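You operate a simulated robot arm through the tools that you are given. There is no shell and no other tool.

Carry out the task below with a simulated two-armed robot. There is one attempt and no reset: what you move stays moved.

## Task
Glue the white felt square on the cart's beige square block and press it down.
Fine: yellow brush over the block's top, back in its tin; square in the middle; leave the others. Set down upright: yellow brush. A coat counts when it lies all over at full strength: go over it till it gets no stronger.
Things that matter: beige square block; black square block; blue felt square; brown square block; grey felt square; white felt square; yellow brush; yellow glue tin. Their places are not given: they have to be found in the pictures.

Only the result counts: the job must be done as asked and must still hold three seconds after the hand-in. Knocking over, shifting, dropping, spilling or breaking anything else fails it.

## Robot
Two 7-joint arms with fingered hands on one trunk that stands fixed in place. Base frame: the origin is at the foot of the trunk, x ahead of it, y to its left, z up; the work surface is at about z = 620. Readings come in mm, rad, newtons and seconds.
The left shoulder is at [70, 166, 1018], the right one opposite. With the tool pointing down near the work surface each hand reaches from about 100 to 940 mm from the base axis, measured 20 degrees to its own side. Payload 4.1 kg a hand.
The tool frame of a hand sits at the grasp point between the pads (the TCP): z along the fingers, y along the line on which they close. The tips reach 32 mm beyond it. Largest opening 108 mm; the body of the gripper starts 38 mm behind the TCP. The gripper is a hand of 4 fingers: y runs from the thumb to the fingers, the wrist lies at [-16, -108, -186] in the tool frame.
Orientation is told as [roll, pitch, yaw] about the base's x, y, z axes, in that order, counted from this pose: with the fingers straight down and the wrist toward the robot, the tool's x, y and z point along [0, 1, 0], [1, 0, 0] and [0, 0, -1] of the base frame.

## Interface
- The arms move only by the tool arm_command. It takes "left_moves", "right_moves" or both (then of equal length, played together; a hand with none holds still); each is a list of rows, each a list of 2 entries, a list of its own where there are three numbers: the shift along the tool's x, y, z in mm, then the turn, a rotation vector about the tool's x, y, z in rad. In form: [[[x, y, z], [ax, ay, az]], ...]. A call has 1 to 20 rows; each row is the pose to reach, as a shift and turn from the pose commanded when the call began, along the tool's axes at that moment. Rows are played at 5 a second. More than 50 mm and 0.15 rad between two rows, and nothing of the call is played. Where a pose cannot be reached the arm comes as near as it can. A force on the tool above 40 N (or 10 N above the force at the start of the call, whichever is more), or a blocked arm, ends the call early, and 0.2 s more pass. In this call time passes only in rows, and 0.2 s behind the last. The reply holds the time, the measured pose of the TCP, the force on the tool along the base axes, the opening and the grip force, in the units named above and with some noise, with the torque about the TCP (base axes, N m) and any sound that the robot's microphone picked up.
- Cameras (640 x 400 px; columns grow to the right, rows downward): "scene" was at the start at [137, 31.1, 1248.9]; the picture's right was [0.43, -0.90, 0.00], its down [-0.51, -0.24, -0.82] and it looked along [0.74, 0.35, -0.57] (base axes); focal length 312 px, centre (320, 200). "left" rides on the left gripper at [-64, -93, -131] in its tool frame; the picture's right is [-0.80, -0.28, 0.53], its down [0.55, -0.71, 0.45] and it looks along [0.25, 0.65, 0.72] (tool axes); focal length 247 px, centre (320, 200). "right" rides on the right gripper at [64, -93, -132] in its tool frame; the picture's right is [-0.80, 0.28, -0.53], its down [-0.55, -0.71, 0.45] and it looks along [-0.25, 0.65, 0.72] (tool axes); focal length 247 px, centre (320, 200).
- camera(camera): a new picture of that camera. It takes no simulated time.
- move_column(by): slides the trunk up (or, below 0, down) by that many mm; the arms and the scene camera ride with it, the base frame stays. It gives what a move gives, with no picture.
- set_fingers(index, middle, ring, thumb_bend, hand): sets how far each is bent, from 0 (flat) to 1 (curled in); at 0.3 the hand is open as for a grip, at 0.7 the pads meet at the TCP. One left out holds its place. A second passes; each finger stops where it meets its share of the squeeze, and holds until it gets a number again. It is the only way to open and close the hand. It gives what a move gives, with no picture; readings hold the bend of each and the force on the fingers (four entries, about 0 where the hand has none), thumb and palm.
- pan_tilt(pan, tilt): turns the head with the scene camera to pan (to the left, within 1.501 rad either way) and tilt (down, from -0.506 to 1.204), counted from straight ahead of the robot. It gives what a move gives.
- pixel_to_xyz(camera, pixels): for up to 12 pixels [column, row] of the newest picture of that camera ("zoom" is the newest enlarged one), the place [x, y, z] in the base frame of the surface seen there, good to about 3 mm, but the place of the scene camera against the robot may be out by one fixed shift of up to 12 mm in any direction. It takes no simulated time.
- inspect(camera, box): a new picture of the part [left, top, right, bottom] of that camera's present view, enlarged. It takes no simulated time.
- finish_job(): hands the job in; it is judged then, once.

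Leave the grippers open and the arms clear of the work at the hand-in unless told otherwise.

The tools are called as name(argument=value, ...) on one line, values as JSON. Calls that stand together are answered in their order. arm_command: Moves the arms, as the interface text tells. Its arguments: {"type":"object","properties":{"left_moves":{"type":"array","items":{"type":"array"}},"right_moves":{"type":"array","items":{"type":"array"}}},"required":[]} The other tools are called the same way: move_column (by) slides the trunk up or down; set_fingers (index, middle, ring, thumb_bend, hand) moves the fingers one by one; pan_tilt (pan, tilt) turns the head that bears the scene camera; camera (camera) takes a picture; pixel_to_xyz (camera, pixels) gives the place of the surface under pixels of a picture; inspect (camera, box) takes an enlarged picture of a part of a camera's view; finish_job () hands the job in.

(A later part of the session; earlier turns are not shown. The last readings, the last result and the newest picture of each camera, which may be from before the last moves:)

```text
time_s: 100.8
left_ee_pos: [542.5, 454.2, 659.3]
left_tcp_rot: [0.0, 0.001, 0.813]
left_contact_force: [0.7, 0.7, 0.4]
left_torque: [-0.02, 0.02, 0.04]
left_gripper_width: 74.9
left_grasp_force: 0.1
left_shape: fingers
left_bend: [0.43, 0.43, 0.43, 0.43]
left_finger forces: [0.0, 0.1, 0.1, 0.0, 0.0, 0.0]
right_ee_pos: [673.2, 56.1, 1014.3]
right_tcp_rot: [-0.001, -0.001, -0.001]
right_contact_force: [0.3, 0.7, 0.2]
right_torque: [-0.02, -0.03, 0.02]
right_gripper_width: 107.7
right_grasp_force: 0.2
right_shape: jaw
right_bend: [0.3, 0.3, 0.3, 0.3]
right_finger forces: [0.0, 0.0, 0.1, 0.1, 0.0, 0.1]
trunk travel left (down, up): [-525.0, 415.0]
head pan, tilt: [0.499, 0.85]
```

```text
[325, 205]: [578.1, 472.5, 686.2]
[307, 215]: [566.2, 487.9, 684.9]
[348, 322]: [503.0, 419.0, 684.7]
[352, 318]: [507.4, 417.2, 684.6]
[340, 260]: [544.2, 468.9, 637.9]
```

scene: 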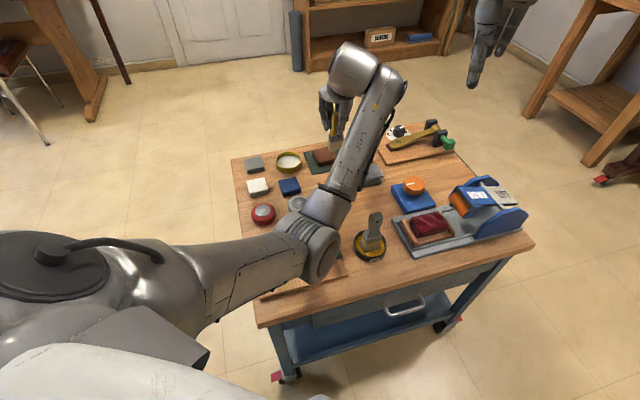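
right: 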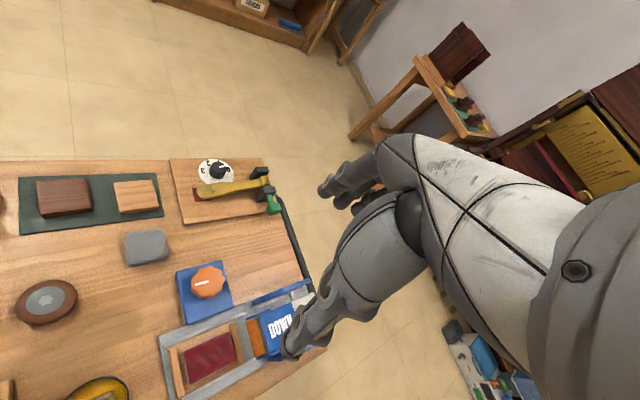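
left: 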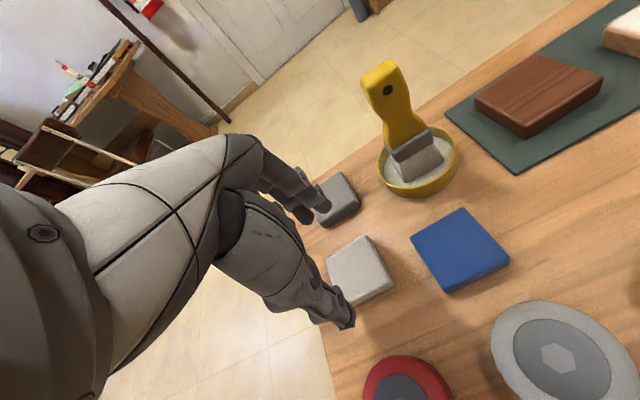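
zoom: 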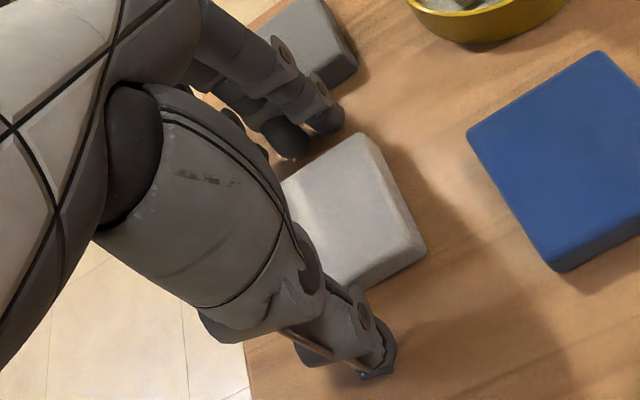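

The fingers are down between the felts, no contact. I go 2 mm lower and then close index, middle and thumb gently (ring stays out).

arm_command(left_moves=[[[0, 0, 1], [0, 0, 0]], [[0, 0, 2.2], [0, 0, 0]], [[0, 0, 2.2], [0, 0, 0]]])

set_fingers(hand="left", index=0.52, middle=0.52, thumb_bend=0.52)

inspect(camera="left", box=[240, 150, 400, 340])

```text
time_s: 101.6
left_ee_pos: [541.6, 453.8, 655.9]
left_tcp_rot: [0.001, 0.0, 0.814]
left_contact_force: [0.7, -0.5, 2.0]
left_torque: [0.07, -0.05, 0.0]
left_gripper_width: 75.0
left_grasp_force: 1.4
left_shape: fingers
left_bend: [0.43, 0.43, 0.43, 0.43]
left_finger forces: [0.0, 1.8, 0.0, 0.0, 0.0, 0.1]
right_ee_pos: [674.2, 55.8, 1015.3]
right_tcp_rot: [-0.001, 0.0, 0.0]
right_contact_force: [0.0, 0.5, 0.5]
right_torque: [0.02, 0.01, -0.01]
right_gripper_width: 107.8
right_grasp_force: 0.1
right_shape: jaw
right_bend: [0.3, 0.3, 0.3, 0.3]
right_finger forces: [0.1, 0.1, 0.0, 0.0, 0.1, 0.0]
trunk travel left (down, up): [-525.0, 415.0]
head pan, tilt: [0.499, 0.85]
```

```text
time_s: 102.6
left_ee_pos: [542.1, 453.9, 656.9]
left_tcp_rot: [0.0, -0.002, 0.814]
left_contact_force: [0.4, 1.7, 6.6]
left_torque: [0.23, -0.12, -0.01]
left_gripper_width: 51.6
left_grasp_force: 3.5
left_shape: fingers
left_bend: [0.52, 0.5, 0.43, 0.52]
left_finger forces: [0.4, 6.1, 0.0, 0.0, 0.3, 0.0]
right_ee_pos: [673.4, 55.7, 1014.2]
right_tcp_rot: [0.0, 0.001, 0.0]
right_contact_force: [0.0, 0.6, -0.3]
right_torque: [0.02, -0.03, 0.01]
right_gripper_width: 107.5
right_grasp_force: 0.1
right_shape: jaw
right_bend: [0.3, 0.3, 0.3, 0.3]
right_finger forces: [0.0, 0.0, 0.0, 0.0, 0.1, 0.1]
trunk travel left (down, up): [-525.0, 415.0]
head pan, tilt: [0.499, 0.85]
```

```text
2.11 times, centred on (320, 245) of left
```

zoom: 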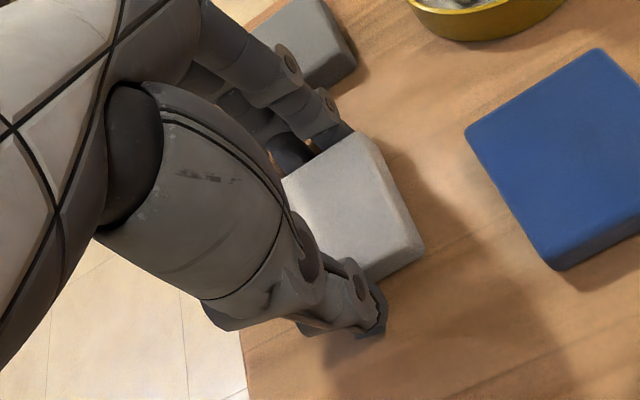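

The middle fingertip touches the table (6 N). I raise the hand 3 mm and read again.

arm_command(left_moves=[[[0, 0, -1.5], [0, 0, 0]], [[0, 0, -3.5], [0, 0, 0]], [[0, 0, -3.5], [0, 0, 0]]])

```text
time_s: 103.4
left_ee_pos: [542.0, 453.6, 659.3]
left_tcp_rot: [0.001, 0.0, 0.815]
left_contact_force: [-0.3, 0.1, 0.1]
left_torque: [-0.03, -0.01, 0.0]
left_gripper_width: 51.4
left_grasp_force: 1.0
left_shape: fingers
left_bend: [0.52, 0.52, 0.43, 0.52]
left_finger forces: [0.3, 0.3, 0.0, 0.0, 0.4, 0.0]
right_ee_pos: [673.8, 55.2, 1015.2]
right_tcp_rot: [0.001, 0.0, -0.001]
right_contact_force: [-0.5, -0.3, -1.0]
right_torque: [0.01, 0.0, 0.01]
right_gripper_width: 107.6
right_grasp_force: 0.0
right_shape: jaw
right_bend: [0.3, 0.3, 0.3, 0.3]
right_finger forces: [0.0, 0.0, 0.1, 0.0, 0.0, 0.0]
trunk travel left (down, up): [-525.0, 415.0]
head pan, tilt: [0.499, 0.85]
```

Free of the table now, with light touches of index, middle and thumb on the felt at 51 mm width. I close further to grip.

set_fingers(hand="left", index=0.6, middle=0.6, thumb_bend=0.6)

inspect(camera="left", box=[240, 150, 400, 340])

```text
time_s: 104.4
left_ee_pos: [541.6, 453.7, 659.9]
left_tcp_rot: [0.0, 0.001, 0.813]
left_contact_force: [0.1, 0.6, -0.4]
left_torque: [-0.01, -0.01, 0.01]
left_gripper_width: 48.0
left_grasp_force: 7.7
left_shape: fingers
left_bend: [0.55, 0.56, 0.43, 0.52]
left_finger forces: [3.6, 4.0, 0.0, 0.1, 7.6, 0.1]
right_ee_pos: [674.2, 56.3, 1014.3]
right_tcp_rot: [0.001, 0.002, 0.0]
right_contact_force: [-0.5, -1.7, -0.7]
right_torque: [0.0, -0.01, -0.01]
right_gripper_width: 107.7
right_grasp_force: 0.1
right_shape: jaw
right_bend: [0.3, 0.3, 0.3, 0.3]
right_finger forces: [0.0, 0.1, 0.0, 0.1, 0.1, 0.0]
trunk travel left (down, up): [-525.0, 415.0]
head pan, tilt: [0.499, 0.85]
```

```text
2.11 times, centred on (320, 245) of left
```

zoom: 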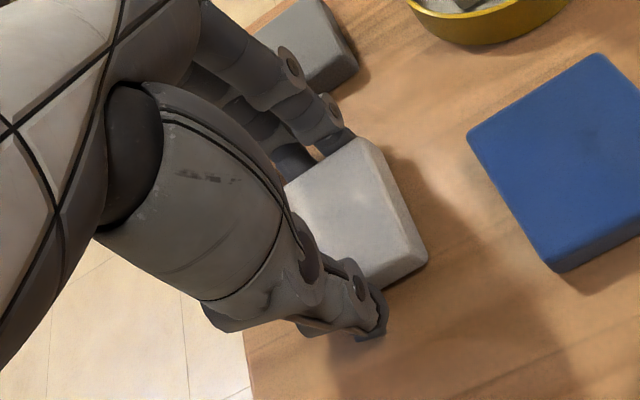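

The felt is gripped: 3.6 + 4.0 N against thumb 7.6 N. I lift slowly 15 mm and check.

arm_command(left_moves=[[[0, 0, -3], [0, 0, 0]], [[0, 0, -7], [0, 0, 0]], [[0, 0, -12], [0, 0, 0]], [[0, 0, -16], [0, 0, 0]]])

inspect(camera="left", box=[240, 150, 400, 340])

inspect(camera="scene", box=[220, 140, 320, 220])

```text
time_s: 105.4
left_ee_pos: [542.6, 455.0, 677.4]
left_tcp_rot: [0.0, 0.002, 0.816]
left_contact_force: [-0.8, 0.9, -0.6]
left_torque: [0.02, -0.03, 0.01]
left_gripper_width: 48.1
left_grasp_force: 6.9
left_shape: fingers
left_bend: [0.55, 0.56, 0.43, 0.52]
left_finger forces: [3.6, 4.0, 0.0, 0.0, 7.7, 0.0]
right_ee_pos: [674.0, 55.5, 1015.6]
right_tcp_rot: [-0.001, 0.001, 0.001]
right_contact_force: [0.1, -0.3, -0.5]
right_torque: [-0.01, 0.0, -0.02]
right_gripper_width: 107.5
right_grasp_force: 0.2
right_shape: jaw
right_bend: [0.3, 0.3, 0.3, 0.3]
right_finger forces: [0.0, 0.1, 0.1, 0.1, 0.0, 0.0]
trunk travel left (down, up): [-525.0, 415.0]
head pan, tilt: [0.499, 0.85]
```

```text
2.11 times, centred on (320, 245) of left
```

zoom: 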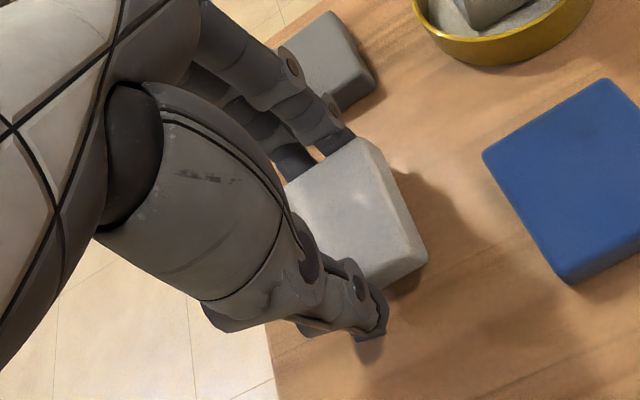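

```text
5.00 times, centred on (270, 180) of scene
```

zoom: 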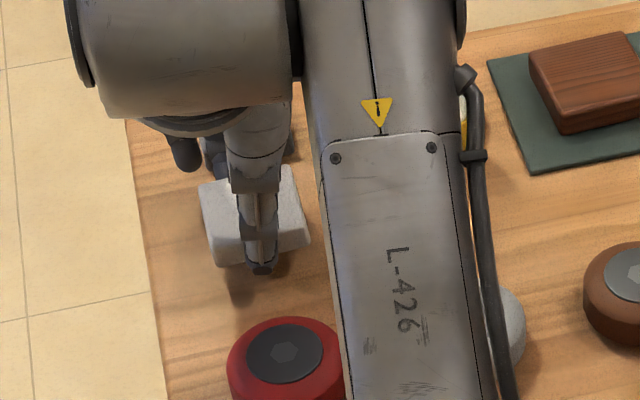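

The felt is held and clear. I lift to TCP z ≈ 800 before travelling, so that it clears the brush.

arm_command(left_moves=[[[0, 0, -15], [0, 0, 0]], [[0, 0, -32], [0, 0, 0]], [[0, 0, -50], [0, 0, 0]], [[0, 0, -68], [0, 0, 0]], [[0, 0, -86], [0, 0, 0]], [[0, 0, -104], [0, 0, 0]], [[0, 0, -120], [0, 0, 0]], [[0, 0, -125], [0, 0, 0]], [[0, 0, -125], [0, 0, 0]]])

inspect(camera="left", box=[290, 180, 390, 310])

```text
time_s: 107.4
left_ee_pos: [542.9, 453.3, 800.5]
left_tcp_rot: [0.0, 0.001, 0.812]
left_contact_force: [0.2, 0.0, -1.4]
left_torque: [-0.01, 0.0, -0.02]
left_gripper_width: 48.3
left_grasp_force: 7.2
left_shape: fingers
left_bend: [0.55, 0.56, 0.43, 0.52]
left_finger forces: [3.7, 4.0, 0.0, 0.0, 7.7, 0.1]
right_ee_pos: [673.9, 54.9, 1014.6]
right_tcp_rot: [0.001, 0.0, 0.0]
right_contact_force: [-1.0, 0.0, -0.6]
right_torque: [0.03, 0.02, 0.0]
right_gripper_width: 107.5
right_grasp_force: 0.1
right_shape: jaw
right_bend: [0.3, 0.3, 0.3, 0.3]
right_finger forces: [0.0, 0.0, 0.1, 0.0, 0.0, 0.0]
trunk travel left (down, up): [-525.0, 415.0]
head pan, tilt: [0.499, 0.85]
```

```text
3.08 times, centred on (340, 245) of left
```

zoom: 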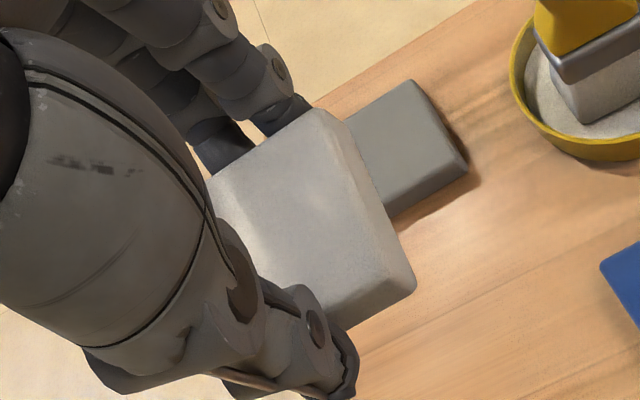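

The felt hangs level. I read its visible top points: top corner (320,115), right corner (408,272), the near edge (350,315), far edge (225,170) and middle.

pixel_to_xyz(camera="zoom", pixels=[[318, 117], [400, 268], [345, 312], [222, 175], [300, 210], [360, 190], [270, 145], [375, 290], [412, 285], [348, 125]])

```text
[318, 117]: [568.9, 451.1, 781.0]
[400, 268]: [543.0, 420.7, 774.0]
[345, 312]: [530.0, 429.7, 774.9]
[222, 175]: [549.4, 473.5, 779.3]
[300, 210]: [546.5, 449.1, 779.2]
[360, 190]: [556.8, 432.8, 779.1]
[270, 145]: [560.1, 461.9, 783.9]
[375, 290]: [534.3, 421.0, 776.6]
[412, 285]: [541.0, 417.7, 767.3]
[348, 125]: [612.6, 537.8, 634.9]
```

In the tool frame the felt spans about y −26…+20, so its centre sits about 3 mm toward the thumb from the TCP. I travel at height to a viewing place beside the coated block, turning to the block's angle.

arm_command(left_moves=[[[-20, 4, 0], [0, 0, 0.007]], [[-45, 9, 0], [0, 0, 0.014]], [[-70, 14, 0], [0, 0, 0.021]], [[-95, 19, 0], [0, 0, 0.028]], [[-120, 24, 0], [0, 0, 0.035]], [[-145, 29, 0], [0, 0, 0.042]], [[-170, 34, 0], [0, 0, 0.049]], [[-195, 39, 0], [0, 0, 0.056]], [[-221.5, 44.6, 0], [0, 0, 0.056]], [[-221.5, 44.6, 0], [0, 0, 0.056]]])

camera(camera="left")

camera(camera="scene")

```text
time_s: 109.6
left_ee_pos: [731.2, 335.8, 800.3]
left_tcp_rot: [0.001, 0.0, 0.758]
left_contact_force: [-0.4, 0.6, 0.4]
left_torque: [-0.01, 0.02, 0.04]
left_gripper_width: 48.3
left_grasp_force: 7.3
left_shape: fingers
left_bend: [0.55, 0.56, 0.43, 0.52]
left_finger forces: [3.8, 3.9, 0.0, 0.1, 7.6, 0.0]
right_ee_pos: [673.9, 56.2, 1014.0]
right_tcp_rot: [0.001, 0.001, -0.002]
right_contact_force: [-0.4, 0.4, -0.3]
right_torque: [-0.02, 0.03, 0.0]
right_gripper_width: 107.5
right_grasp_force: 0.0
right_shape: jaw
right_bend: [0.3, 0.3, 0.3, 0.3]
right_finger forces: [0.0, 0.1, 0.0, 0.1, 0.1, 0.0]
trunk travel left (down, up): [-525.0, 415.0]
head pan, tilt: [0.499, 0.85]
```

```text
taken
```

left: 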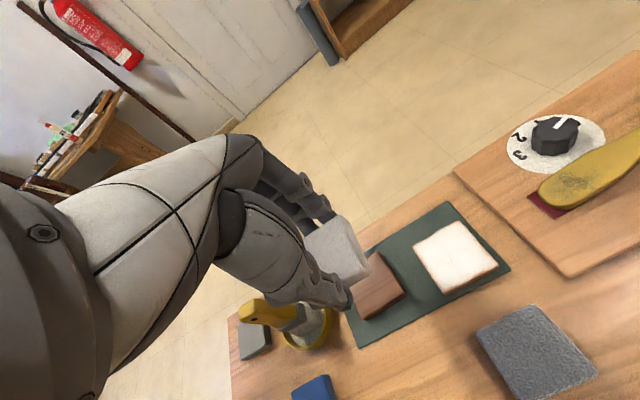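

```text
taken
```

scene: 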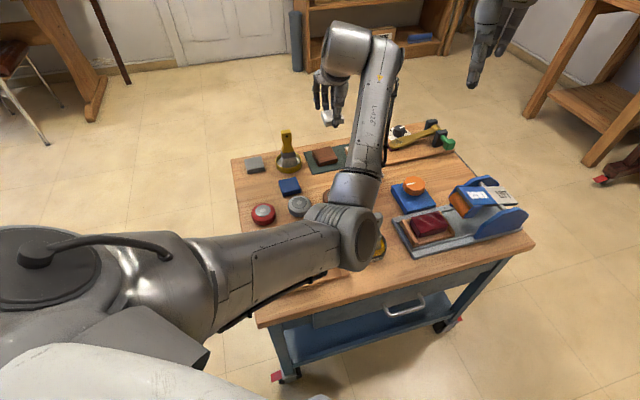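

The block is at (455,258) in the left picture. I enlarge it to measure, and enlarge the felt in the scene picture to see its tilt.

inspect(camera="scene", box=[305, 70, 369, 130])

inspect(camera="left", box=[396, 208, 516, 302])

pixel_to_xyz(camera="zoom", pixels=[[320, 200], [340, 85], [540, 300], [245, 450], [100, 195]])

```text
6.67 times, centred on (337, 100) of scene
```

zoom: 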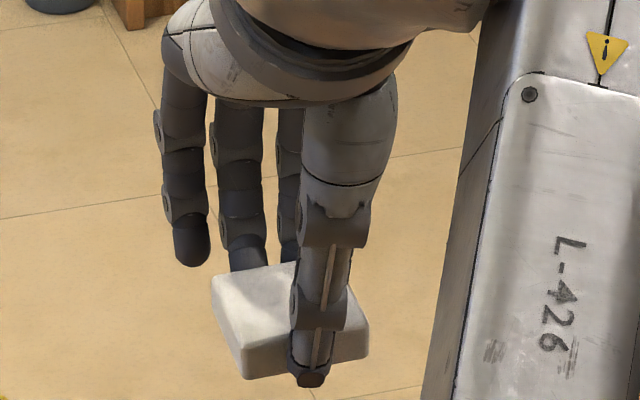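

```text
4.26 times, centred on (456, 255) of left
```

zoom: 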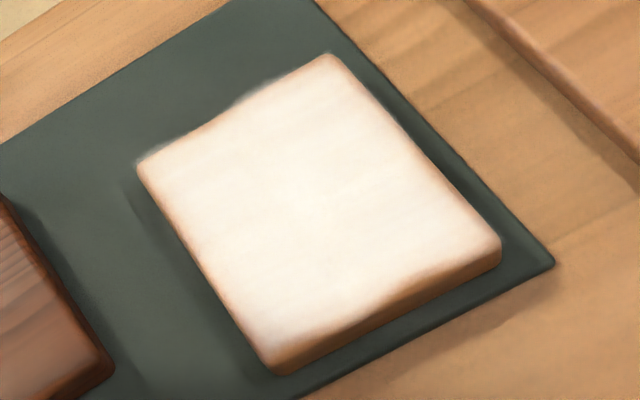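

```text
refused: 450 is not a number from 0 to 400
```

I read the block's corners: top (330,60), right (495,243), bottom (267,357), left (143,166).

pixel_to_xyz(camera="zoom", pixels=[[330, 60], [495, 243], [267, 357], [143, 166], [310, 210], [328, 65], [488, 242], [268, 350], [150, 168]])

```text
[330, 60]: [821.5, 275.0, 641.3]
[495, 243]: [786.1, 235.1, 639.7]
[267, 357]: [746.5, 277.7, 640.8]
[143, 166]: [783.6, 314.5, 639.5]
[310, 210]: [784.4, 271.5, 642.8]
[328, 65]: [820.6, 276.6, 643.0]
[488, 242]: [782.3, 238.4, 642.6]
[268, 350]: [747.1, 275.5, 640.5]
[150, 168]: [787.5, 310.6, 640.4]
```

The block's centre averages (784,276.4). I take another reading of the hand and measure the felt's visible corners from here again.

arm_command(left_moves=[[[0, 0, 0], [0, 0, 0]]])

inspect(camera="left", box=[290, 190, 390, 310])

```text
time_s: 110.0
left_ee_pos: [733.3, 334.7, 800.7]
left_tcp_rot: [0.001, 0.0, 0.758]
left_contact_force: [0.3, 0.0, -0.5]
left_torque: [-0.03, -0.01, 0.0]
left_gripper_width: 47.9
left_grasp_force: 7.3
left_shape: fingers
left_bend: [0.55, 0.56, 0.43, 0.52]
left_finger forces: [3.7, 4.0, 0.1, 0.0, 7.6, 0.1]
right_ee_pos: [674.1, 56.3, 1013.8]
right_tcp_rot: [-0.002, 0.0, 0.001]
right_contact_force: [-0.2, 0.0, -0.5]
right_torque: [0.0, 0.0, 0.01]
right_gripper_width: 107.7
right_grasp_force: 0.1
right_shape: jaw
right_bend: [0.3, 0.3, 0.3, 0.3]
right_finger forces: [0.0, 0.1, 0.0, 0.0, 0.0, 0.0]
trunk travel left (down, up): [-525.0, 415.0]
head pan, tilt: [0.499, 0.85]
```

```text
3.33 times, centred on (340, 250) of left
```

zoom: 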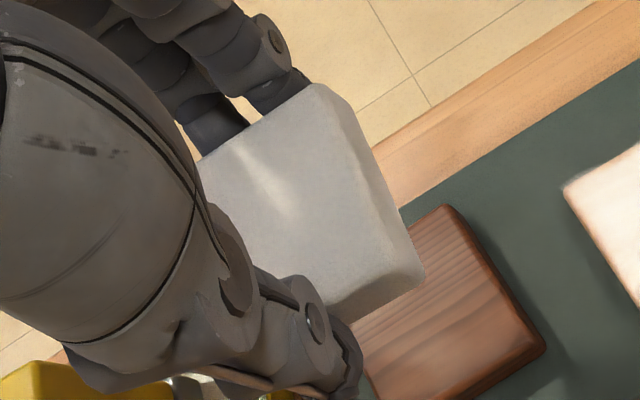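

I read felt points in this enlargement: far corner (318,90), right-side edges, near edge (340,300).

pixel_to_xyz(camera="zoom", pixels=[[316, 90], [345, 115], [385, 262], [415, 265], [420, 278], [340, 290], [330, 312], [212, 160], [260, 125], [270, 200], [370, 200], [350, 160]])

```text
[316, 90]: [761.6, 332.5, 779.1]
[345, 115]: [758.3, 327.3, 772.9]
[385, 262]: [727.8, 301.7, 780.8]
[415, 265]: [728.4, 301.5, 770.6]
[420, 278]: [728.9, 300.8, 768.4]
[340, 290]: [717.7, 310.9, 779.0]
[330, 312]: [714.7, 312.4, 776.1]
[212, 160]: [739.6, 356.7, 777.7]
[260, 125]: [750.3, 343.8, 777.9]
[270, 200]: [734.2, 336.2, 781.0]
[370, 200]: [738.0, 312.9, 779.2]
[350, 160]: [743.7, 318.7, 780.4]
```

In the hand the felt is level, centre about 3.7 mm toward the thumb, bottom about 39 mm below the TCP. I move over the block so the felt's centre is above (784,276.4), and lower to a gap of about 9 mm.

arm_command(left_moves=[[[-19, 0, 0], [0, 0, 0]], [[-38, 0.3, 0], [0, 0, 0]], [[-58, 0.5, 5], [0, 0, 0]], [[-77.4, 0.7, 15], [0, 0, -0.007]], [[-77.4, 0.7, 35], [0, 0, -0.007]], [[-77.4, 0.7, 55], [0, 0, -0.007]], [[-77.4, 0.7, 75], [0, 0, -0.007]], [[-77.4, 0.7, 92], [0, 0, -0.007]], [[-77.4, 0.7, 104], [0, 0, -0.007]], [[-77.4, 0.7, 109], [0, 0, -0.007]], [[-77.4, 0.7, 109], [0, 0, -0.007]]])

inspect(camera="left", box=[270, 180, 430, 330])

camera(camera="scene")

```text
time_s: 112.4
left_ee_pos: [786.9, 278.4, 690.9]
left_tcp_rot: [-0.001, 0.002, 0.763]
left_contact_force: [0.4, -0.5, 0.6]
left_torque: [-0.01, -0.04, 0.01]
left_gripper_width: 48.2
left_grasp_force: 7.7
left_shape: fingers
left_bend: [0.55, 0.56, 0.43, 0.52]
left_finger forces: [3.7, 3.9, 0.0, 0.0, 7.6, 0.1]
right_ee_pos: [674.1, 57.1, 1014.2]
right_tcp_rot: [0.001, 0.0, 0.002]
right_contact_force: [-0.3, -0.3, 0.6]
right_torque: [-0.04, -0.02, 0.02]
right_gripper_width: 107.8
right_grasp_force: 0.0
right_shape: jaw
right_bend: [0.3, 0.3, 0.3, 0.3]
right_finger forces: [0.0, 0.0, 0.1, 0.1, 0.0, 0.1]
trunk travel left (down, up): [-525.0, 415.0]
head pan, tilt: [0.499, 0.85]
```

```text
2.67 times, centred on (350, 255) of left
```

zoom: 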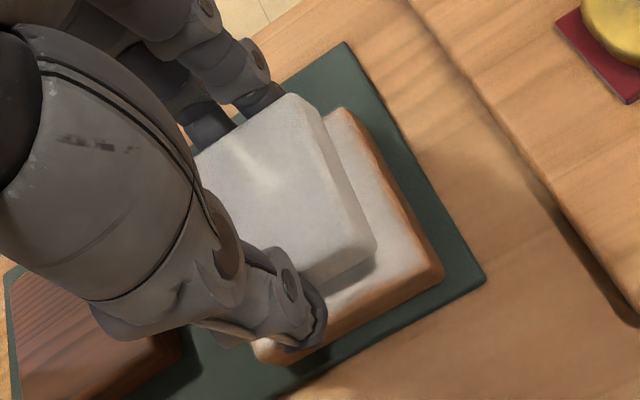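

```text
taken
```

scene: 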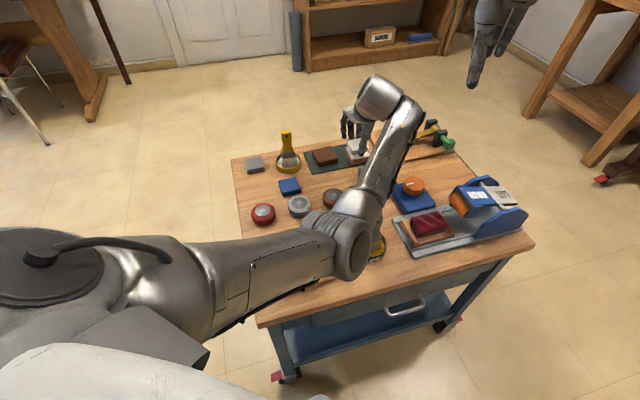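

The felt hovers over the block; I lower 6 mm more and check the margins around it.

arm_command(left_moves=[[[0, 0, 3], [0, 0, 0]], [[0, 0, 6], [0, 0, 0]], [[0, 0, 6], [0, 0, 0]]])

inspect(camera="left", box=[280, 190, 420, 300])

inspect(camera="scene", box=[330, 115, 394, 170])

```text
time_s: 113.2
left_ee_pos: [787.7, 278.8, 686.1]
left_tcp_rot: [0.0, -0.001, 0.763]
left_contact_force: [0.0, -1.0, -1.1]
left_torque: [0.02, 0.0, 0.02]
left_gripper_width: 48.1
left_grasp_force: 7.4
left_shape: fingers
left_bend: [0.55, 0.56, 0.43, 0.52]
left_finger forces: [3.7, 3.8, 0.0, 0.0, 7.5, 0.1]
right_ee_pos: [675.0, 55.1, 1014.9]
right_tcp_rot: [-0.001, -0.002, 0.0]
right_contact_force: [-0.8, 0.0, -0.5]
right_torque: [0.0, 0.0, -0.01]
right_gripper_width: 107.4
right_grasp_force: 0.1
right_shape: jaw
right_bend: [0.3, 0.3, 0.3, 0.3]
right_finger forces: [0.1, 0.0, 0.0, 0.1, 0.0, 0.0]
trunk travel left (down, up): [-525.0, 415.0]
head pan, tilt: [0.499, 0.85]
```

```text
3.64 times, centred on (350, 245) of left
```

zoom: 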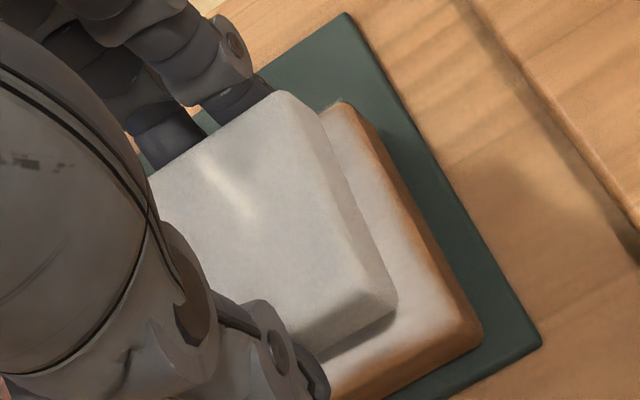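

```text
7.27 times, centred on (362, 142) of scene
```

zoom: 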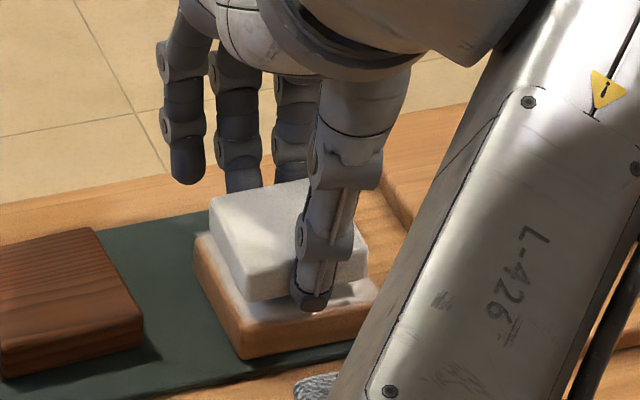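

I read block and felt corners in the left enlargement for the margins — need it as the newest enlargement first.

inspect(camera="left", box=[280, 190, 420, 300])

pixel_to_xyz(camera="zoom", pixels=[[345, 110], [470, 325], [345, 385], [278, 98], [370, 285], [300, 335], [160, 172], [385, 290], [390, 310], [320, 120], [355, 300], [410, 220]])

```text
3.64 times, centred on (350, 245) of left
```

zoom: 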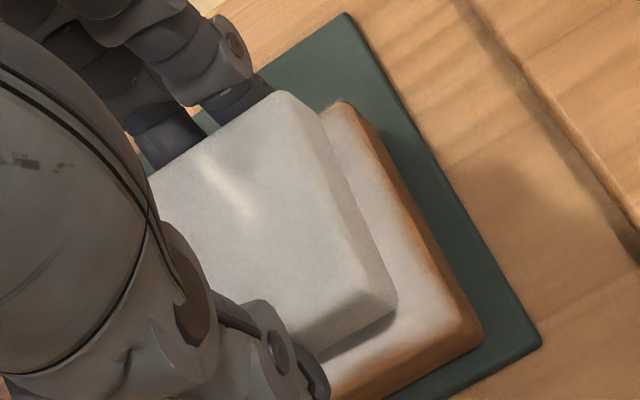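

```text
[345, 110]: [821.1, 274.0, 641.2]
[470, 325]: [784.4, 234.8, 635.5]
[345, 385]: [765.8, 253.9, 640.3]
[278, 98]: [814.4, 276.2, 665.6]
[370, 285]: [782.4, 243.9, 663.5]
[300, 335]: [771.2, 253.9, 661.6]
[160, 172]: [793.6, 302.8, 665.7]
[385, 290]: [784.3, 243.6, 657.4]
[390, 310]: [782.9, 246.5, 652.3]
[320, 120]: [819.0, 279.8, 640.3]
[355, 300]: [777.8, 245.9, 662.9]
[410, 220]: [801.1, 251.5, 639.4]
```

The felt's edges lie about 4–5 mm inside the block's edges on the sides I can measure: well centred. I lower to contact in small steps.

arm_command(left_moves=[[[0, 0, 1.5], [0, 0, 0]], [[0, 0, 2.7], [0, 0, 0]], [[0, 0, 3.5], [0, 0, 0]], [[0, 0, 3.5], [0, 0, 0]]])

```text
time_s: 114.2
left_ee_pos: [787.6, 277.6, 682.1]
left_tcp_rot: [0.001, -0.001, 0.764]
left_contact_force: [-0.5, -0.7, -0.1]
left_torque: [-0.01, -0.01, 0.01]
left_gripper_width: 48.4
left_grasp_force: 7.4
left_shape: fingers
left_bend: [0.55, 0.56, 0.43, 0.52]
left_finger forces: [3.7, 4.0, 0.0, 0.0, 7.6, 0.0]
right_ee_pos: [673.8, 54.7, 1014.5]
right_tcp_rot: [0.001, 0.001, 0.0]
right_contact_force: [-0.3, -0.2, -0.3]
right_torque: [0.01, -0.02, 0.01]
right_gripper_width: 107.7
right_grasp_force: 0.0
right_shape: jaw
right_bend: [0.3, 0.3, 0.3, 0.3]
right_finger forces: [0.0, 0.0, 0.0, 0.0, 0.0, 0.0]
trunk travel left (down, up): [-525.0, 415.0]
head pan, tilt: [0.499, 0.85]
```

No contact yet at z 682. I go on in 0.8 mm steps.

arm_command(left_moves=[[[0, 0, 0.8], [0, 0, 0]], [[0, 0, 1.6], [0, 0, 0]], [[0, 0, 1.6], [0, 0, 0]]])

inspect(camera="left", box=[280, 190, 420, 300])

```text
time_s: 115.0
left_ee_pos: [787.1, 279.7, 680.1]
left_tcp_rot: [0.001, -0.001, 0.764]
left_contact_force: [0.1, -0.6, 0.7]
left_torque: [0.0, 0.01, -0.06]
left_gripper_width: 48.1
left_grasp_force: 7.5
left_shape: fingers
left_bend: [0.55, 0.56, 0.43, 0.52]
left_finger forces: [3.7, 4.0, 0.1, 0.0, 7.6, 0.0]
right_ee_pos: [674.3, 54.4, 1014.1]
right_tcp_rot: [0.0, 0.001, 0.001]
right_contact_force: [-0.3, 0.2, -0.1]
right_torque: [-0.04, -0.03, 0.01]
right_gripper_width: 107.7
right_grasp_force: 0.1
right_shape: jaw
right_bend: [0.3, 0.3, 0.3, 0.3]
right_finger forces: [0.0, 0.0, 0.0, 0.1, 0.0, 0.0]
trunk travel left (down, up): [-525.0, 415.0]
head pan, tilt: [0.499, 0.85]
```

```text
3.64 times, centred on (350, 245) of left
```

zoom: 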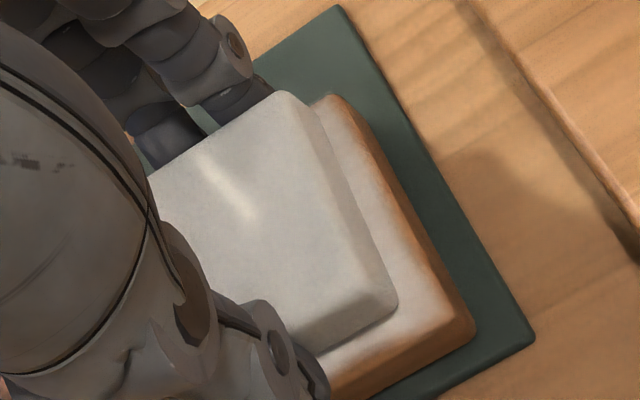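

Nearly touching. I read felt-bottom and block-edge points on the visible side to check the centring once more.

pixel_to_xyz(camera="zoom", pixels=[[330, 103], [415, 225], [440, 270], [465, 330], [320, 110], [365, 215], [385, 260], [396, 295], [395, 308], [340, 345], [345, 385], [400, 360]])

```text
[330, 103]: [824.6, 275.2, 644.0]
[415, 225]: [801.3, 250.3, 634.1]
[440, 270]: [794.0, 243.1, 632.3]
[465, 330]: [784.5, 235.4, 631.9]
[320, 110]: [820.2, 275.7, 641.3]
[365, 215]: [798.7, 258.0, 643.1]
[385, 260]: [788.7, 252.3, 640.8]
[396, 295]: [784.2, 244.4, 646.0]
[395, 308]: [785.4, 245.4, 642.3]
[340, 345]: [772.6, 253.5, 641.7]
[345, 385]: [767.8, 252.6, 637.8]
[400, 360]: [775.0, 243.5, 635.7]
```

Projected on the block's axes, block centre is (u −344.2, v 757) and felt centre (−343, 756.7): off by about 1 mm. I shift 1 mm along −x and lower to contact.

arm_command(left_moves=[[[-1, 0.3, 0], [0, 0, 0]], [[-1, 0.3, 0.7], [0, 0, 0]], [[-1, 0.3, 1.4], [0, 0, 0]], [[-1, 0.3, 1.4], [0, 0, 0]]])

```text
time_s: 116.0
left_ee_pos: [788.7, 277.8, 678.9]
left_tcp_rot: [0.0, 0.0, 0.763]
left_contact_force: [-0.7, -0.2, 2.0]
left_torque: [0.06, 0.0, 0.01]
left_gripper_width: 47.9
left_grasp_force: 7.7
left_shape: fingers
left_bend: [0.55, 0.56, 0.43, 0.52]
left_finger forces: [3.5, 4.0, 0.1, 0.0, 8.1, 0.1]
right_ee_pos: [672.7, 55.0, 1014.4]
right_tcp_rot: [-0.002, 0.0, 0.0]
right_contact_force: [-0.1, -0.3, 0.6]
right_torque: [0.0, 0.04, 0.02]
right_gripper_width: 107.5
right_grasp_force: 0.0
right_shape: jaw
right_bend: [0.3, 0.3, 0.3, 0.3]
right_finger forces: [0.1, 0.1, 0.0, 0.1, 0.1, 0.0]
trunk travel left (down, up): [-525.0, 415.0]
head pan, tilt: [0.499, 0.85]
```

Contact at about 2 N. I press 0.6 mm more to seat the felt and hold.

arm_command(left_moves=[[[0, 0, 0.6], [0, 0, 0]], [[0, 0, 0.6], [0, 0, 0]], [[0, 0, 0.6], [0, 0, 0]]])

inspect(camera="scene", box=[330, 115, 394, 170])

inspect(camera="left", box=[280, 190, 420, 300])

```text
time_s: 116.8
left_ee_pos: [787.6, 279.3, 679.2]
left_tcp_rot: [0.001, -0.002, 0.766]
left_contact_force: [-0.3, -0.6, 4.3]
left_torque: [0.08, -0.03, 0.01]
left_gripper_width: 47.9
left_grasp_force: 8.3
left_shape: fingers
left_bend: [0.55, 0.56, 0.43, 0.52]
left_finger forces: [3.7, 4.4, 0.1, 0.0, 7.9, 0.0]
right_ee_pos: [673.2, 55.4, 1014.9]
right_tcp_rot: [-0.001, 0.0, 0.001]
right_contact_force: [0.3, -0.6, -0.8]
right_torque: [-0.01, -0.04, -0.03]
right_gripper_width: 107.9
right_grasp_force: 0.1
right_shape: jaw
right_bend: [0.3, 0.3, 0.3, 0.3]
right_finger forces: [0.1, 0.0, 0.0, 0.1, 0.1, 0.0]
trunk travel left (down, up): [-525.0, 415.0]
head pan, tilt: [0.499, 0.85]
```

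```text
7.27 times, centred on (362, 142) of scene
```

zoom: 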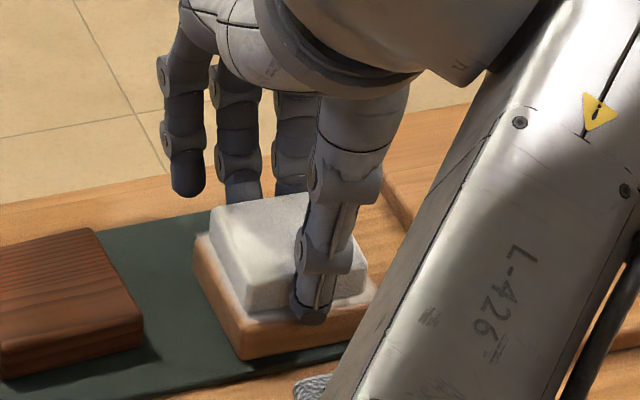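

```text
3.64 times, centred on (350, 245) of left
```

zoom: 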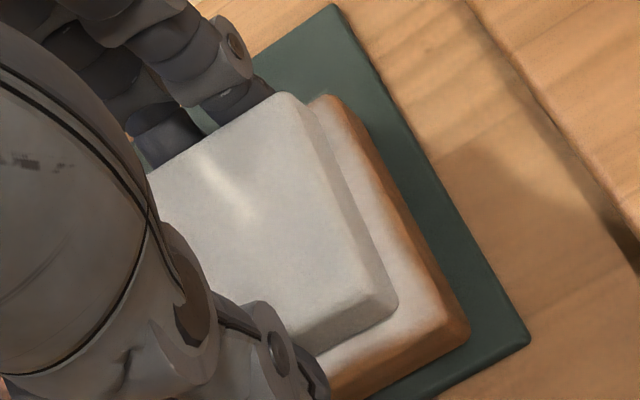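

The felt sits on the block, well centred with margins all round. I open the fingers slightly.

set_fingers(hand="left", index=0.5, middle=0.5, thumb_bend=0.47)

inspect(camera="left", box=[280, 190, 420, 300])

```text
time_s: 117.8
left_ee_pos: [787.9, 278.6, 678.3]
left_tcp_rot: [-0.001, 0.0, 0.763]
left_contact_force: [-0.6, -0.2, -0.3]
left_torque: [0.0, 0.02, 0.03]
left_gripper_width: 59.4
left_grasp_force: 0.0
left_shape: fingers
left_bend: [0.5, 0.5, 0.43, 0.47]
left_finger forces: [0.1, 0.0, 0.1, 0.0, 0.1, 0.0]
right_ee_pos: [673.4, 55.2, 1015.0]
right_tcp_rot: [-0.001, 0.0, -0.001]
right_contact_force: [0.0, 0.3, 0.6]
right_torque: [0.01, 0.03, -0.03]
right_gripper_width: 107.7
right_grasp_force: 0.1
right_shape: jaw
right_bend: [0.3, 0.3, 0.3, 0.3]
right_finger forces: [0.0, 0.1, 0.1, 0.0, 0.0, 0.0]
trunk travel left (down, up): [-525.0, 415.0]
head pan, tilt: [0.499, 0.85]
```

```text
3.64 times, centred on (350, 245) of left
```

zoom: 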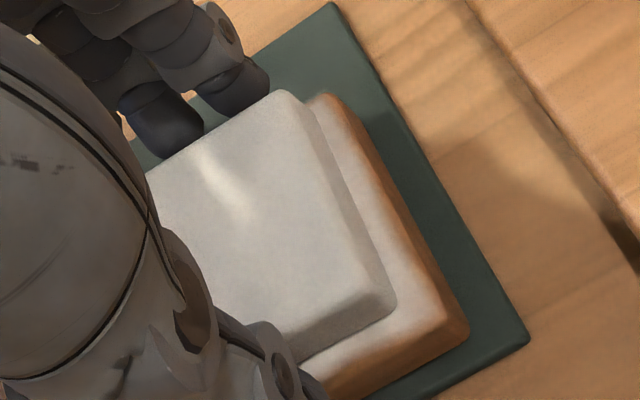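

Released; the felt stays. I raise the hand 60 mm straight up and look.

arm_command(left_moves=[[[0, 0, -5], [0, 0, 0]], [[0, 0, -12], [0, 0, 0]], [[0, 0, -24], [0, 0, 0]], [[0, 0, -40], [0, 0, 0]], [[0, 0, -60], [0, 0, 0]], [[0, 0, -80], [0, 0, 0]], [[0, 0, -80], [0, 0, 0]]])

inspect(camera="left", box=[300, 220, 440, 330])

inspect(camera="scene", box=[330, 125, 394, 180])

```text
time_s: 119.4
left_ee_pos: [786.3, 278.9, 760.4]
left_tcp_rot: [0.001, 0.0, 0.766]
left_contact_force: [-0.2, 0.1, -0.4]
left_torque: [0.01, 0.02, 0.01]
left_gripper_width: 59.3
left_grasp_force: 0.0
left_shape: fingers
left_bend: [0.5, 0.5, 0.43, 0.47]
left_finger forces: [0.0, 0.0, 0.0, 0.0, 0.0, 0.0]
right_ee_pos: [674.1, 55.3, 1012.8]
right_tcp_rot: [0.001, 0.0, 0.002]
right_contact_force: [-0.7, -0.3, 0.7]
right_torque: [-0.01, 0.01, 0.02]
right_gripper_width: 107.5
right_grasp_force: 0.1
right_shape: jaw
right_bend: [0.3, 0.3, 0.3, 0.3]
right_finger forces: [0.0, 0.1, 0.1, 0.1, 0.1, 0.0]
trunk travel left (down, up): [-525.0, 415.0]
head pan, tilt: [0.499, 0.85]
```

```text
3.64 times, centred on (370, 275) of left
```

zoom: 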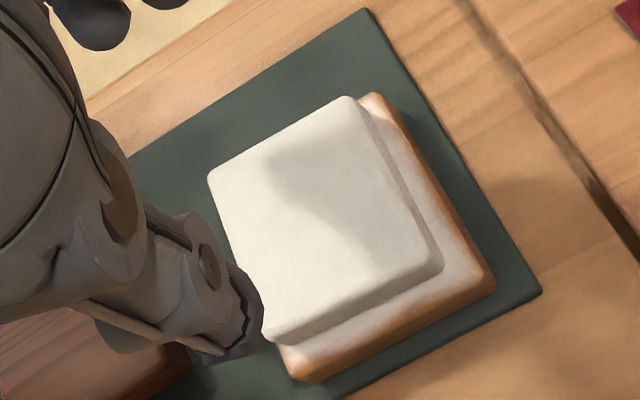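

```text
7.27 times, centred on (362, 152) of scene
```

zoom: 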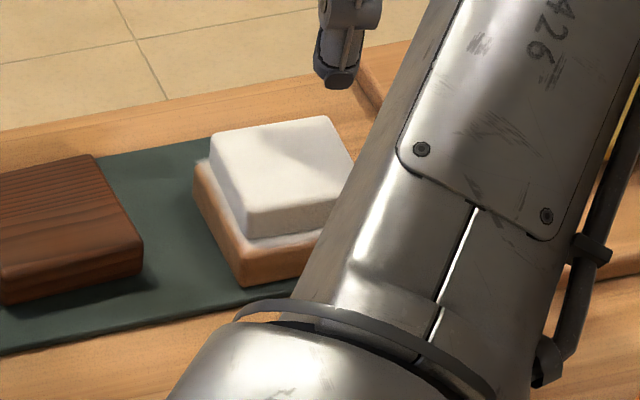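

The felt lies on the block. I measure both: re-take the left enlargement and read felt corners and block edges.

inspect(camera="left", box=[300, 220, 440, 330])

pixel_to_xyz(camera="zoom", pixels=[[345, 102], [432, 270], [275, 328], [213, 178], [330, 220], [375, 97], [490, 285], [303, 375], [282, 350], [440, 180], [400, 330], [360, 310]])

```text
3.64 times, centred on (370, 275) of left
```

zoom: 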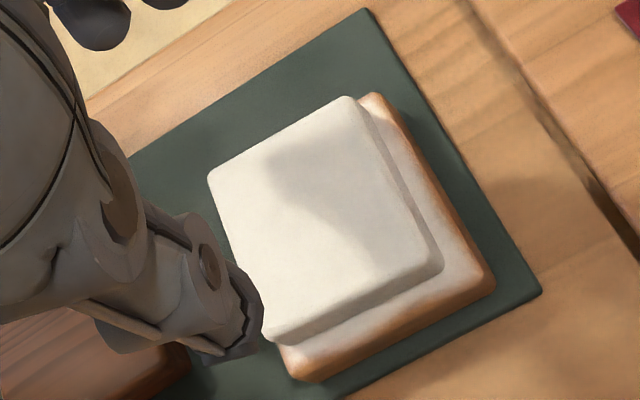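

```text
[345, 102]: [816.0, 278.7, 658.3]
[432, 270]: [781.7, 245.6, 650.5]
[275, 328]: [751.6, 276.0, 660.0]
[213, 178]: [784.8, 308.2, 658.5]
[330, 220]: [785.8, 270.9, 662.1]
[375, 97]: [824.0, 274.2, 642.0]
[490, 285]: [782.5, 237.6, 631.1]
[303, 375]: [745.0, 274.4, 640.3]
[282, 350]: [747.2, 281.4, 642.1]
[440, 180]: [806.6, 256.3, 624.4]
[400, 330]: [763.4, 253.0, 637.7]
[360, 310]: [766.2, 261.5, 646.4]
```

The felt's centre (783.5,277) is within about 1–2 mm of the block's. Now pressing: I close the fingers to a blunt bundle to press with the fingertips.

set_fingers(hand="left", index=0.68, middle=0.68, ring=0.68, thumb_bend=0.68)

arm_command(left_moves=[[[1.3, -3.6, 10], [0, 0, 0]], [[1.3, -3.6, 25], [0, 0, 0]], [[1.3, -3.6, 40], [0, 0, 0]], [[1.3, -3.6, 50], [0, 0, 0]], [[1.3, -3.6, 50], [0, 0, 0]]])

inspect(camera="left", box=[270, 180, 430, 320])

inspect(camera="scene", box=[330, 115, 394, 170])

```text
time_s: 120.4
left_ee_pos: [787.3, 278.2, 760.6]
left_tcp_rot: [0.0, 0.0, 0.765]
left_contact_force: [0.0, -0.8, 0.0]
left_torque: [0.0, -0.01, 0.02]
left_gripper_width: 8.4
left_grasp_force: 0.1
left_shape: fingers
left_bend: [0.68, 0.68, 0.68, 0.68]
left_finger forces: [0.0, 0.0, 0.0, 0.1, 0.0, 0.0]
right_ee_pos: [675.0, 56.2, 1014.7]
right_tcp_rot: [-0.001, 0.0, 0.001]
right_contact_force: [0.4, -0.1, 1.3]
right_torque: [-0.04, 0.02, 0.02]
right_gripper_width: 107.7
right_grasp_force: 0.1
right_shape: jaw
right_bend: [0.3, 0.3, 0.3, 0.3]
right_finger forces: [0.0, 0.1, 0.0, 0.0, 0.0, 0.0]
trunk travel left (down, up): [-525.0, 415.0]
head pan, tilt: [0.499, 0.85]
```

```text
time_s: 121.6
left_ee_pos: [783.4, 276.6, 708.7]
left_tcp_rot: [-0.002, 0.0, 0.765]
left_contact_force: [0.9, -0.3, -0.7]
left_torque: [0.02, 0.01, 0.02]
left_gripper_width: 8.6
left_grasp_force: 0.1
left_shape: fingers
left_bend: [0.68, 0.68, 0.68, 0.68]
left_finger forces: [0.0, 0.0, 0.0, 0.1, 0.0, 0.0]
right_ee_pos: [673.6, 55.2, 1014.5]
right_tcp_rot: [0.0, 0.0, -0.001]
right_contact_force: [0.1, 0.5, -0.7]
right_torque: [-0.02, 0.02, 0.0]
right_gripper_width: 107.5
right_grasp_force: 0.1
right_shape: jaw
right_bend: [0.3, 0.3, 0.3, 0.3]
right_finger forces: [0.0, 0.0, 0.0, 0.0, 0.1, 0.0]
trunk travel left (down, up): [-525.0, 415.0]
head pan, tilt: [0.499, 0.85]
```

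```text
2.86 times, centred on (350, 250) of left
```

zoom: 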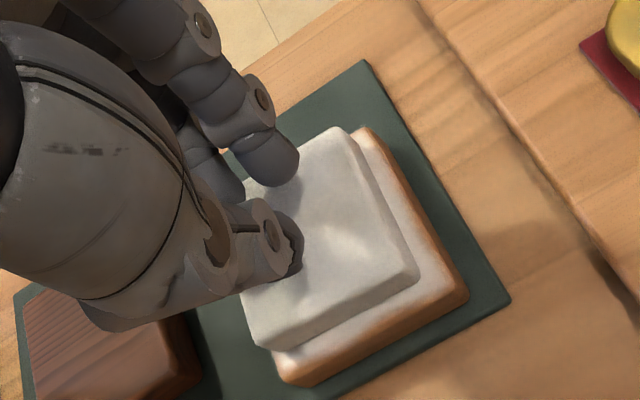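

```text
7.27 times, centred on (362, 142) of scene
```

zoom: 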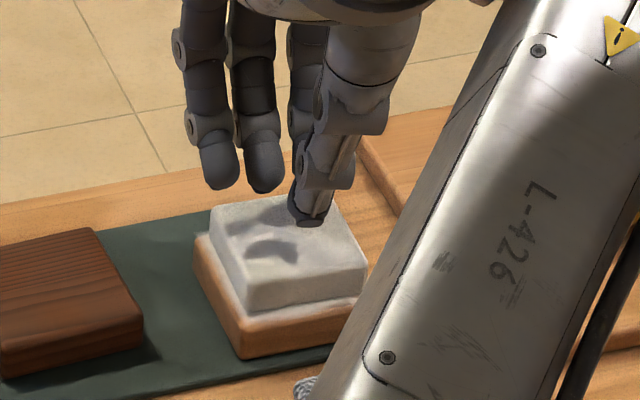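

The fingertips are above the felt's middle. I descend in small steps until they press with a good force.

arm_command(left_moves=[[[0, 0, 5], [0, 0, 0]], [[0, 0, 9], [0, 0, 0]], [[0, 0, 11], [0, 0, 0]], [[0, 0, 12.5], [0, 0, 0]], [[0, 0, 14], [0, 0, 0]], [[0, 0, 14], [0, 0, 0]]])

inspect(camera="left", box=[270, 180, 430, 320])

```text
time_s: 123.0
left_ee_pos: [783.8, 276.0, 695.1]
left_tcp_rot: [-0.001, 0.0, 0.765]
left_contact_force: [0.1, 0.3, -0.5]
left_torque: [0.04, -0.01, -0.04]
left_gripper_width: 8.5
left_grasp_force: 0.0
left_shape: fingers
left_bend: [0.68, 0.68, 0.68, 0.68]
left_finger forces: [0.0, 0.0, 0.0, 0.1, 0.0, 0.0]
right_ee_pos: [674.5, 55.6, 1014.3]
right_tcp_rot: [0.002, 0.0, -0.002]
right_contact_force: [-0.5, -0.4, 0.4]
right_torque: [0.03, 0.01, 0.02]
right_gripper_width: 107.6
right_grasp_force: 0.1
right_shape: jaw
right_bend: [0.3, 0.3, 0.3, 0.3]
right_finger forces: [0.0, 0.0, 0.0, 0.1, 0.0, 0.1]
trunk travel left (down, up): [-525.0, 415.0]
head pan, tilt: [0.499, 0.85]
```

```text
2.86 times, centred on (350, 250) of left
```

zoom: 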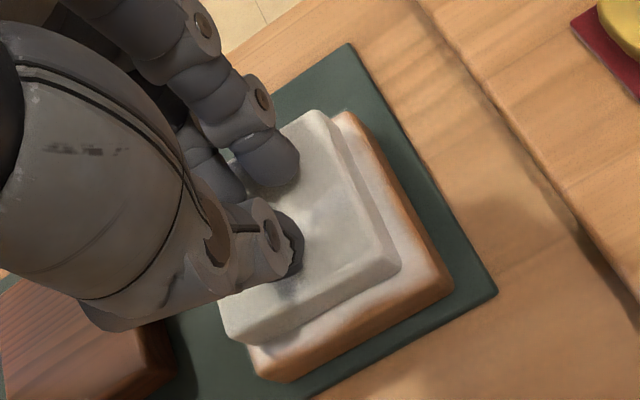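

Still no contact at z 695. I continue in 1 mm steps.

arm_command(left_moves=[[[0, 0, 1], [0, 0, 0]], [[0, 0, 2], [0, 0, 0]], [[0, 0, 3], [0, 0, 0]], [[0, 0, 4], [0, 0, 0]], [[0, 0, 4], [0, 0, 0]]])

```text
time_s: 124.2
left_ee_pos: [784.3, 276.2, 691.7]
left_tcp_rot: [0.0, -0.004, 0.764]
left_contact_force: [1.1, 0.3, 13.7]
left_torque: [-0.05, -0.02, 0.02]
left_gripper_width: 8.3
left_grasp_force: 6.9
left_shape: fingers
left_bend: [0.68, 0.68, 0.68, 0.68]
left_finger forces: [5.6, 0.8, 0.0, 0.0, 7.2, 0.0]
right_ee_pos: [672.2, 54.6, 1015.9]
right_tcp_rot: [0.001, -0.001, 0.001]
right_contact_force: [-0.2, -0.2, 0.0]
right_torque: [-0.02, 0.0, -0.01]
right_gripper_width: 107.4
right_grasp_force: 0.1
right_shape: jaw
right_bend: [0.3, 0.3, 0.3, 0.3]
right_finger forces: [0.0, 0.0, 0.0, 0.0, 0.0, 0.0]
trunk travel left (down, up): [-525.0, 415.0]
head pan, tilt: [0.499, 0.85]
```

Pressing at 13.7 N, index and thumb carrying. I press 2.5 mm more and hold about a second.

arm_command(left_moves=[[[0, 0, 1], [0, 0, 0]], [[0, 0, 2], [0, 0, 0]], [[0, 0, 2.5], [0, 0, 0]], [[0, 0, 2.5], [0, 0, 0]], [[0, 0, 2.5], [0, 0, 0]], [[0, 0, 2.5], [0, 0, 0]], [[0, 0, 2.5], [0, 0, 0]]])

inspect(camera="left", box=[270, 180, 430, 320])

```text
time_s: 125.8
left_ee_pos: [782.2, 275.4, 692.1]
left_tcp_rot: [-0.004, -0.006, 0.762]
left_contact_force: [6.1, -0.5, 33.5]
left_torque: [-0.02, -0.52, 0.05]
left_gripper_width: 8.3
left_grasp_force: 16.9
left_shape: fingers
left_bend: [0.69, 0.68, 0.68, 0.69]
left_finger forces: [23.8, 1.3, 0.0, 0.1, 8.4, 0.1]
right_ee_pos: [669.8, 54.4, 1017.0]
right_tcp_rot: [0.002, -0.003, 0.0]
right_contact_force: [-0.2, 0.2, 0.1]
right_torque: [0.02, -0.03, 0.01]
right_gripper_width: 107.8
right_grasp_force: 0.1
right_shape: jaw
right_bend: [0.3, 0.3, 0.3, 0.3]
right_finger forces: [0.0, 0.0, 0.0, 0.1, 0.1, 0.0]
trunk travel left (down, up): [-525.0, 415.0]
head pan, tilt: [0.499, 0.85]
```

```text
2.86 times, centred on (350, 250) of left
```

zoom: 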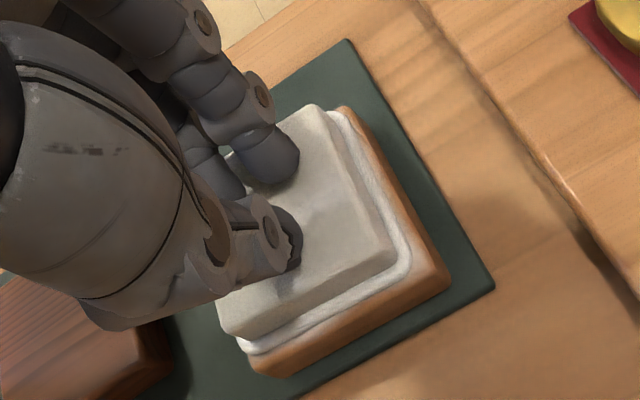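

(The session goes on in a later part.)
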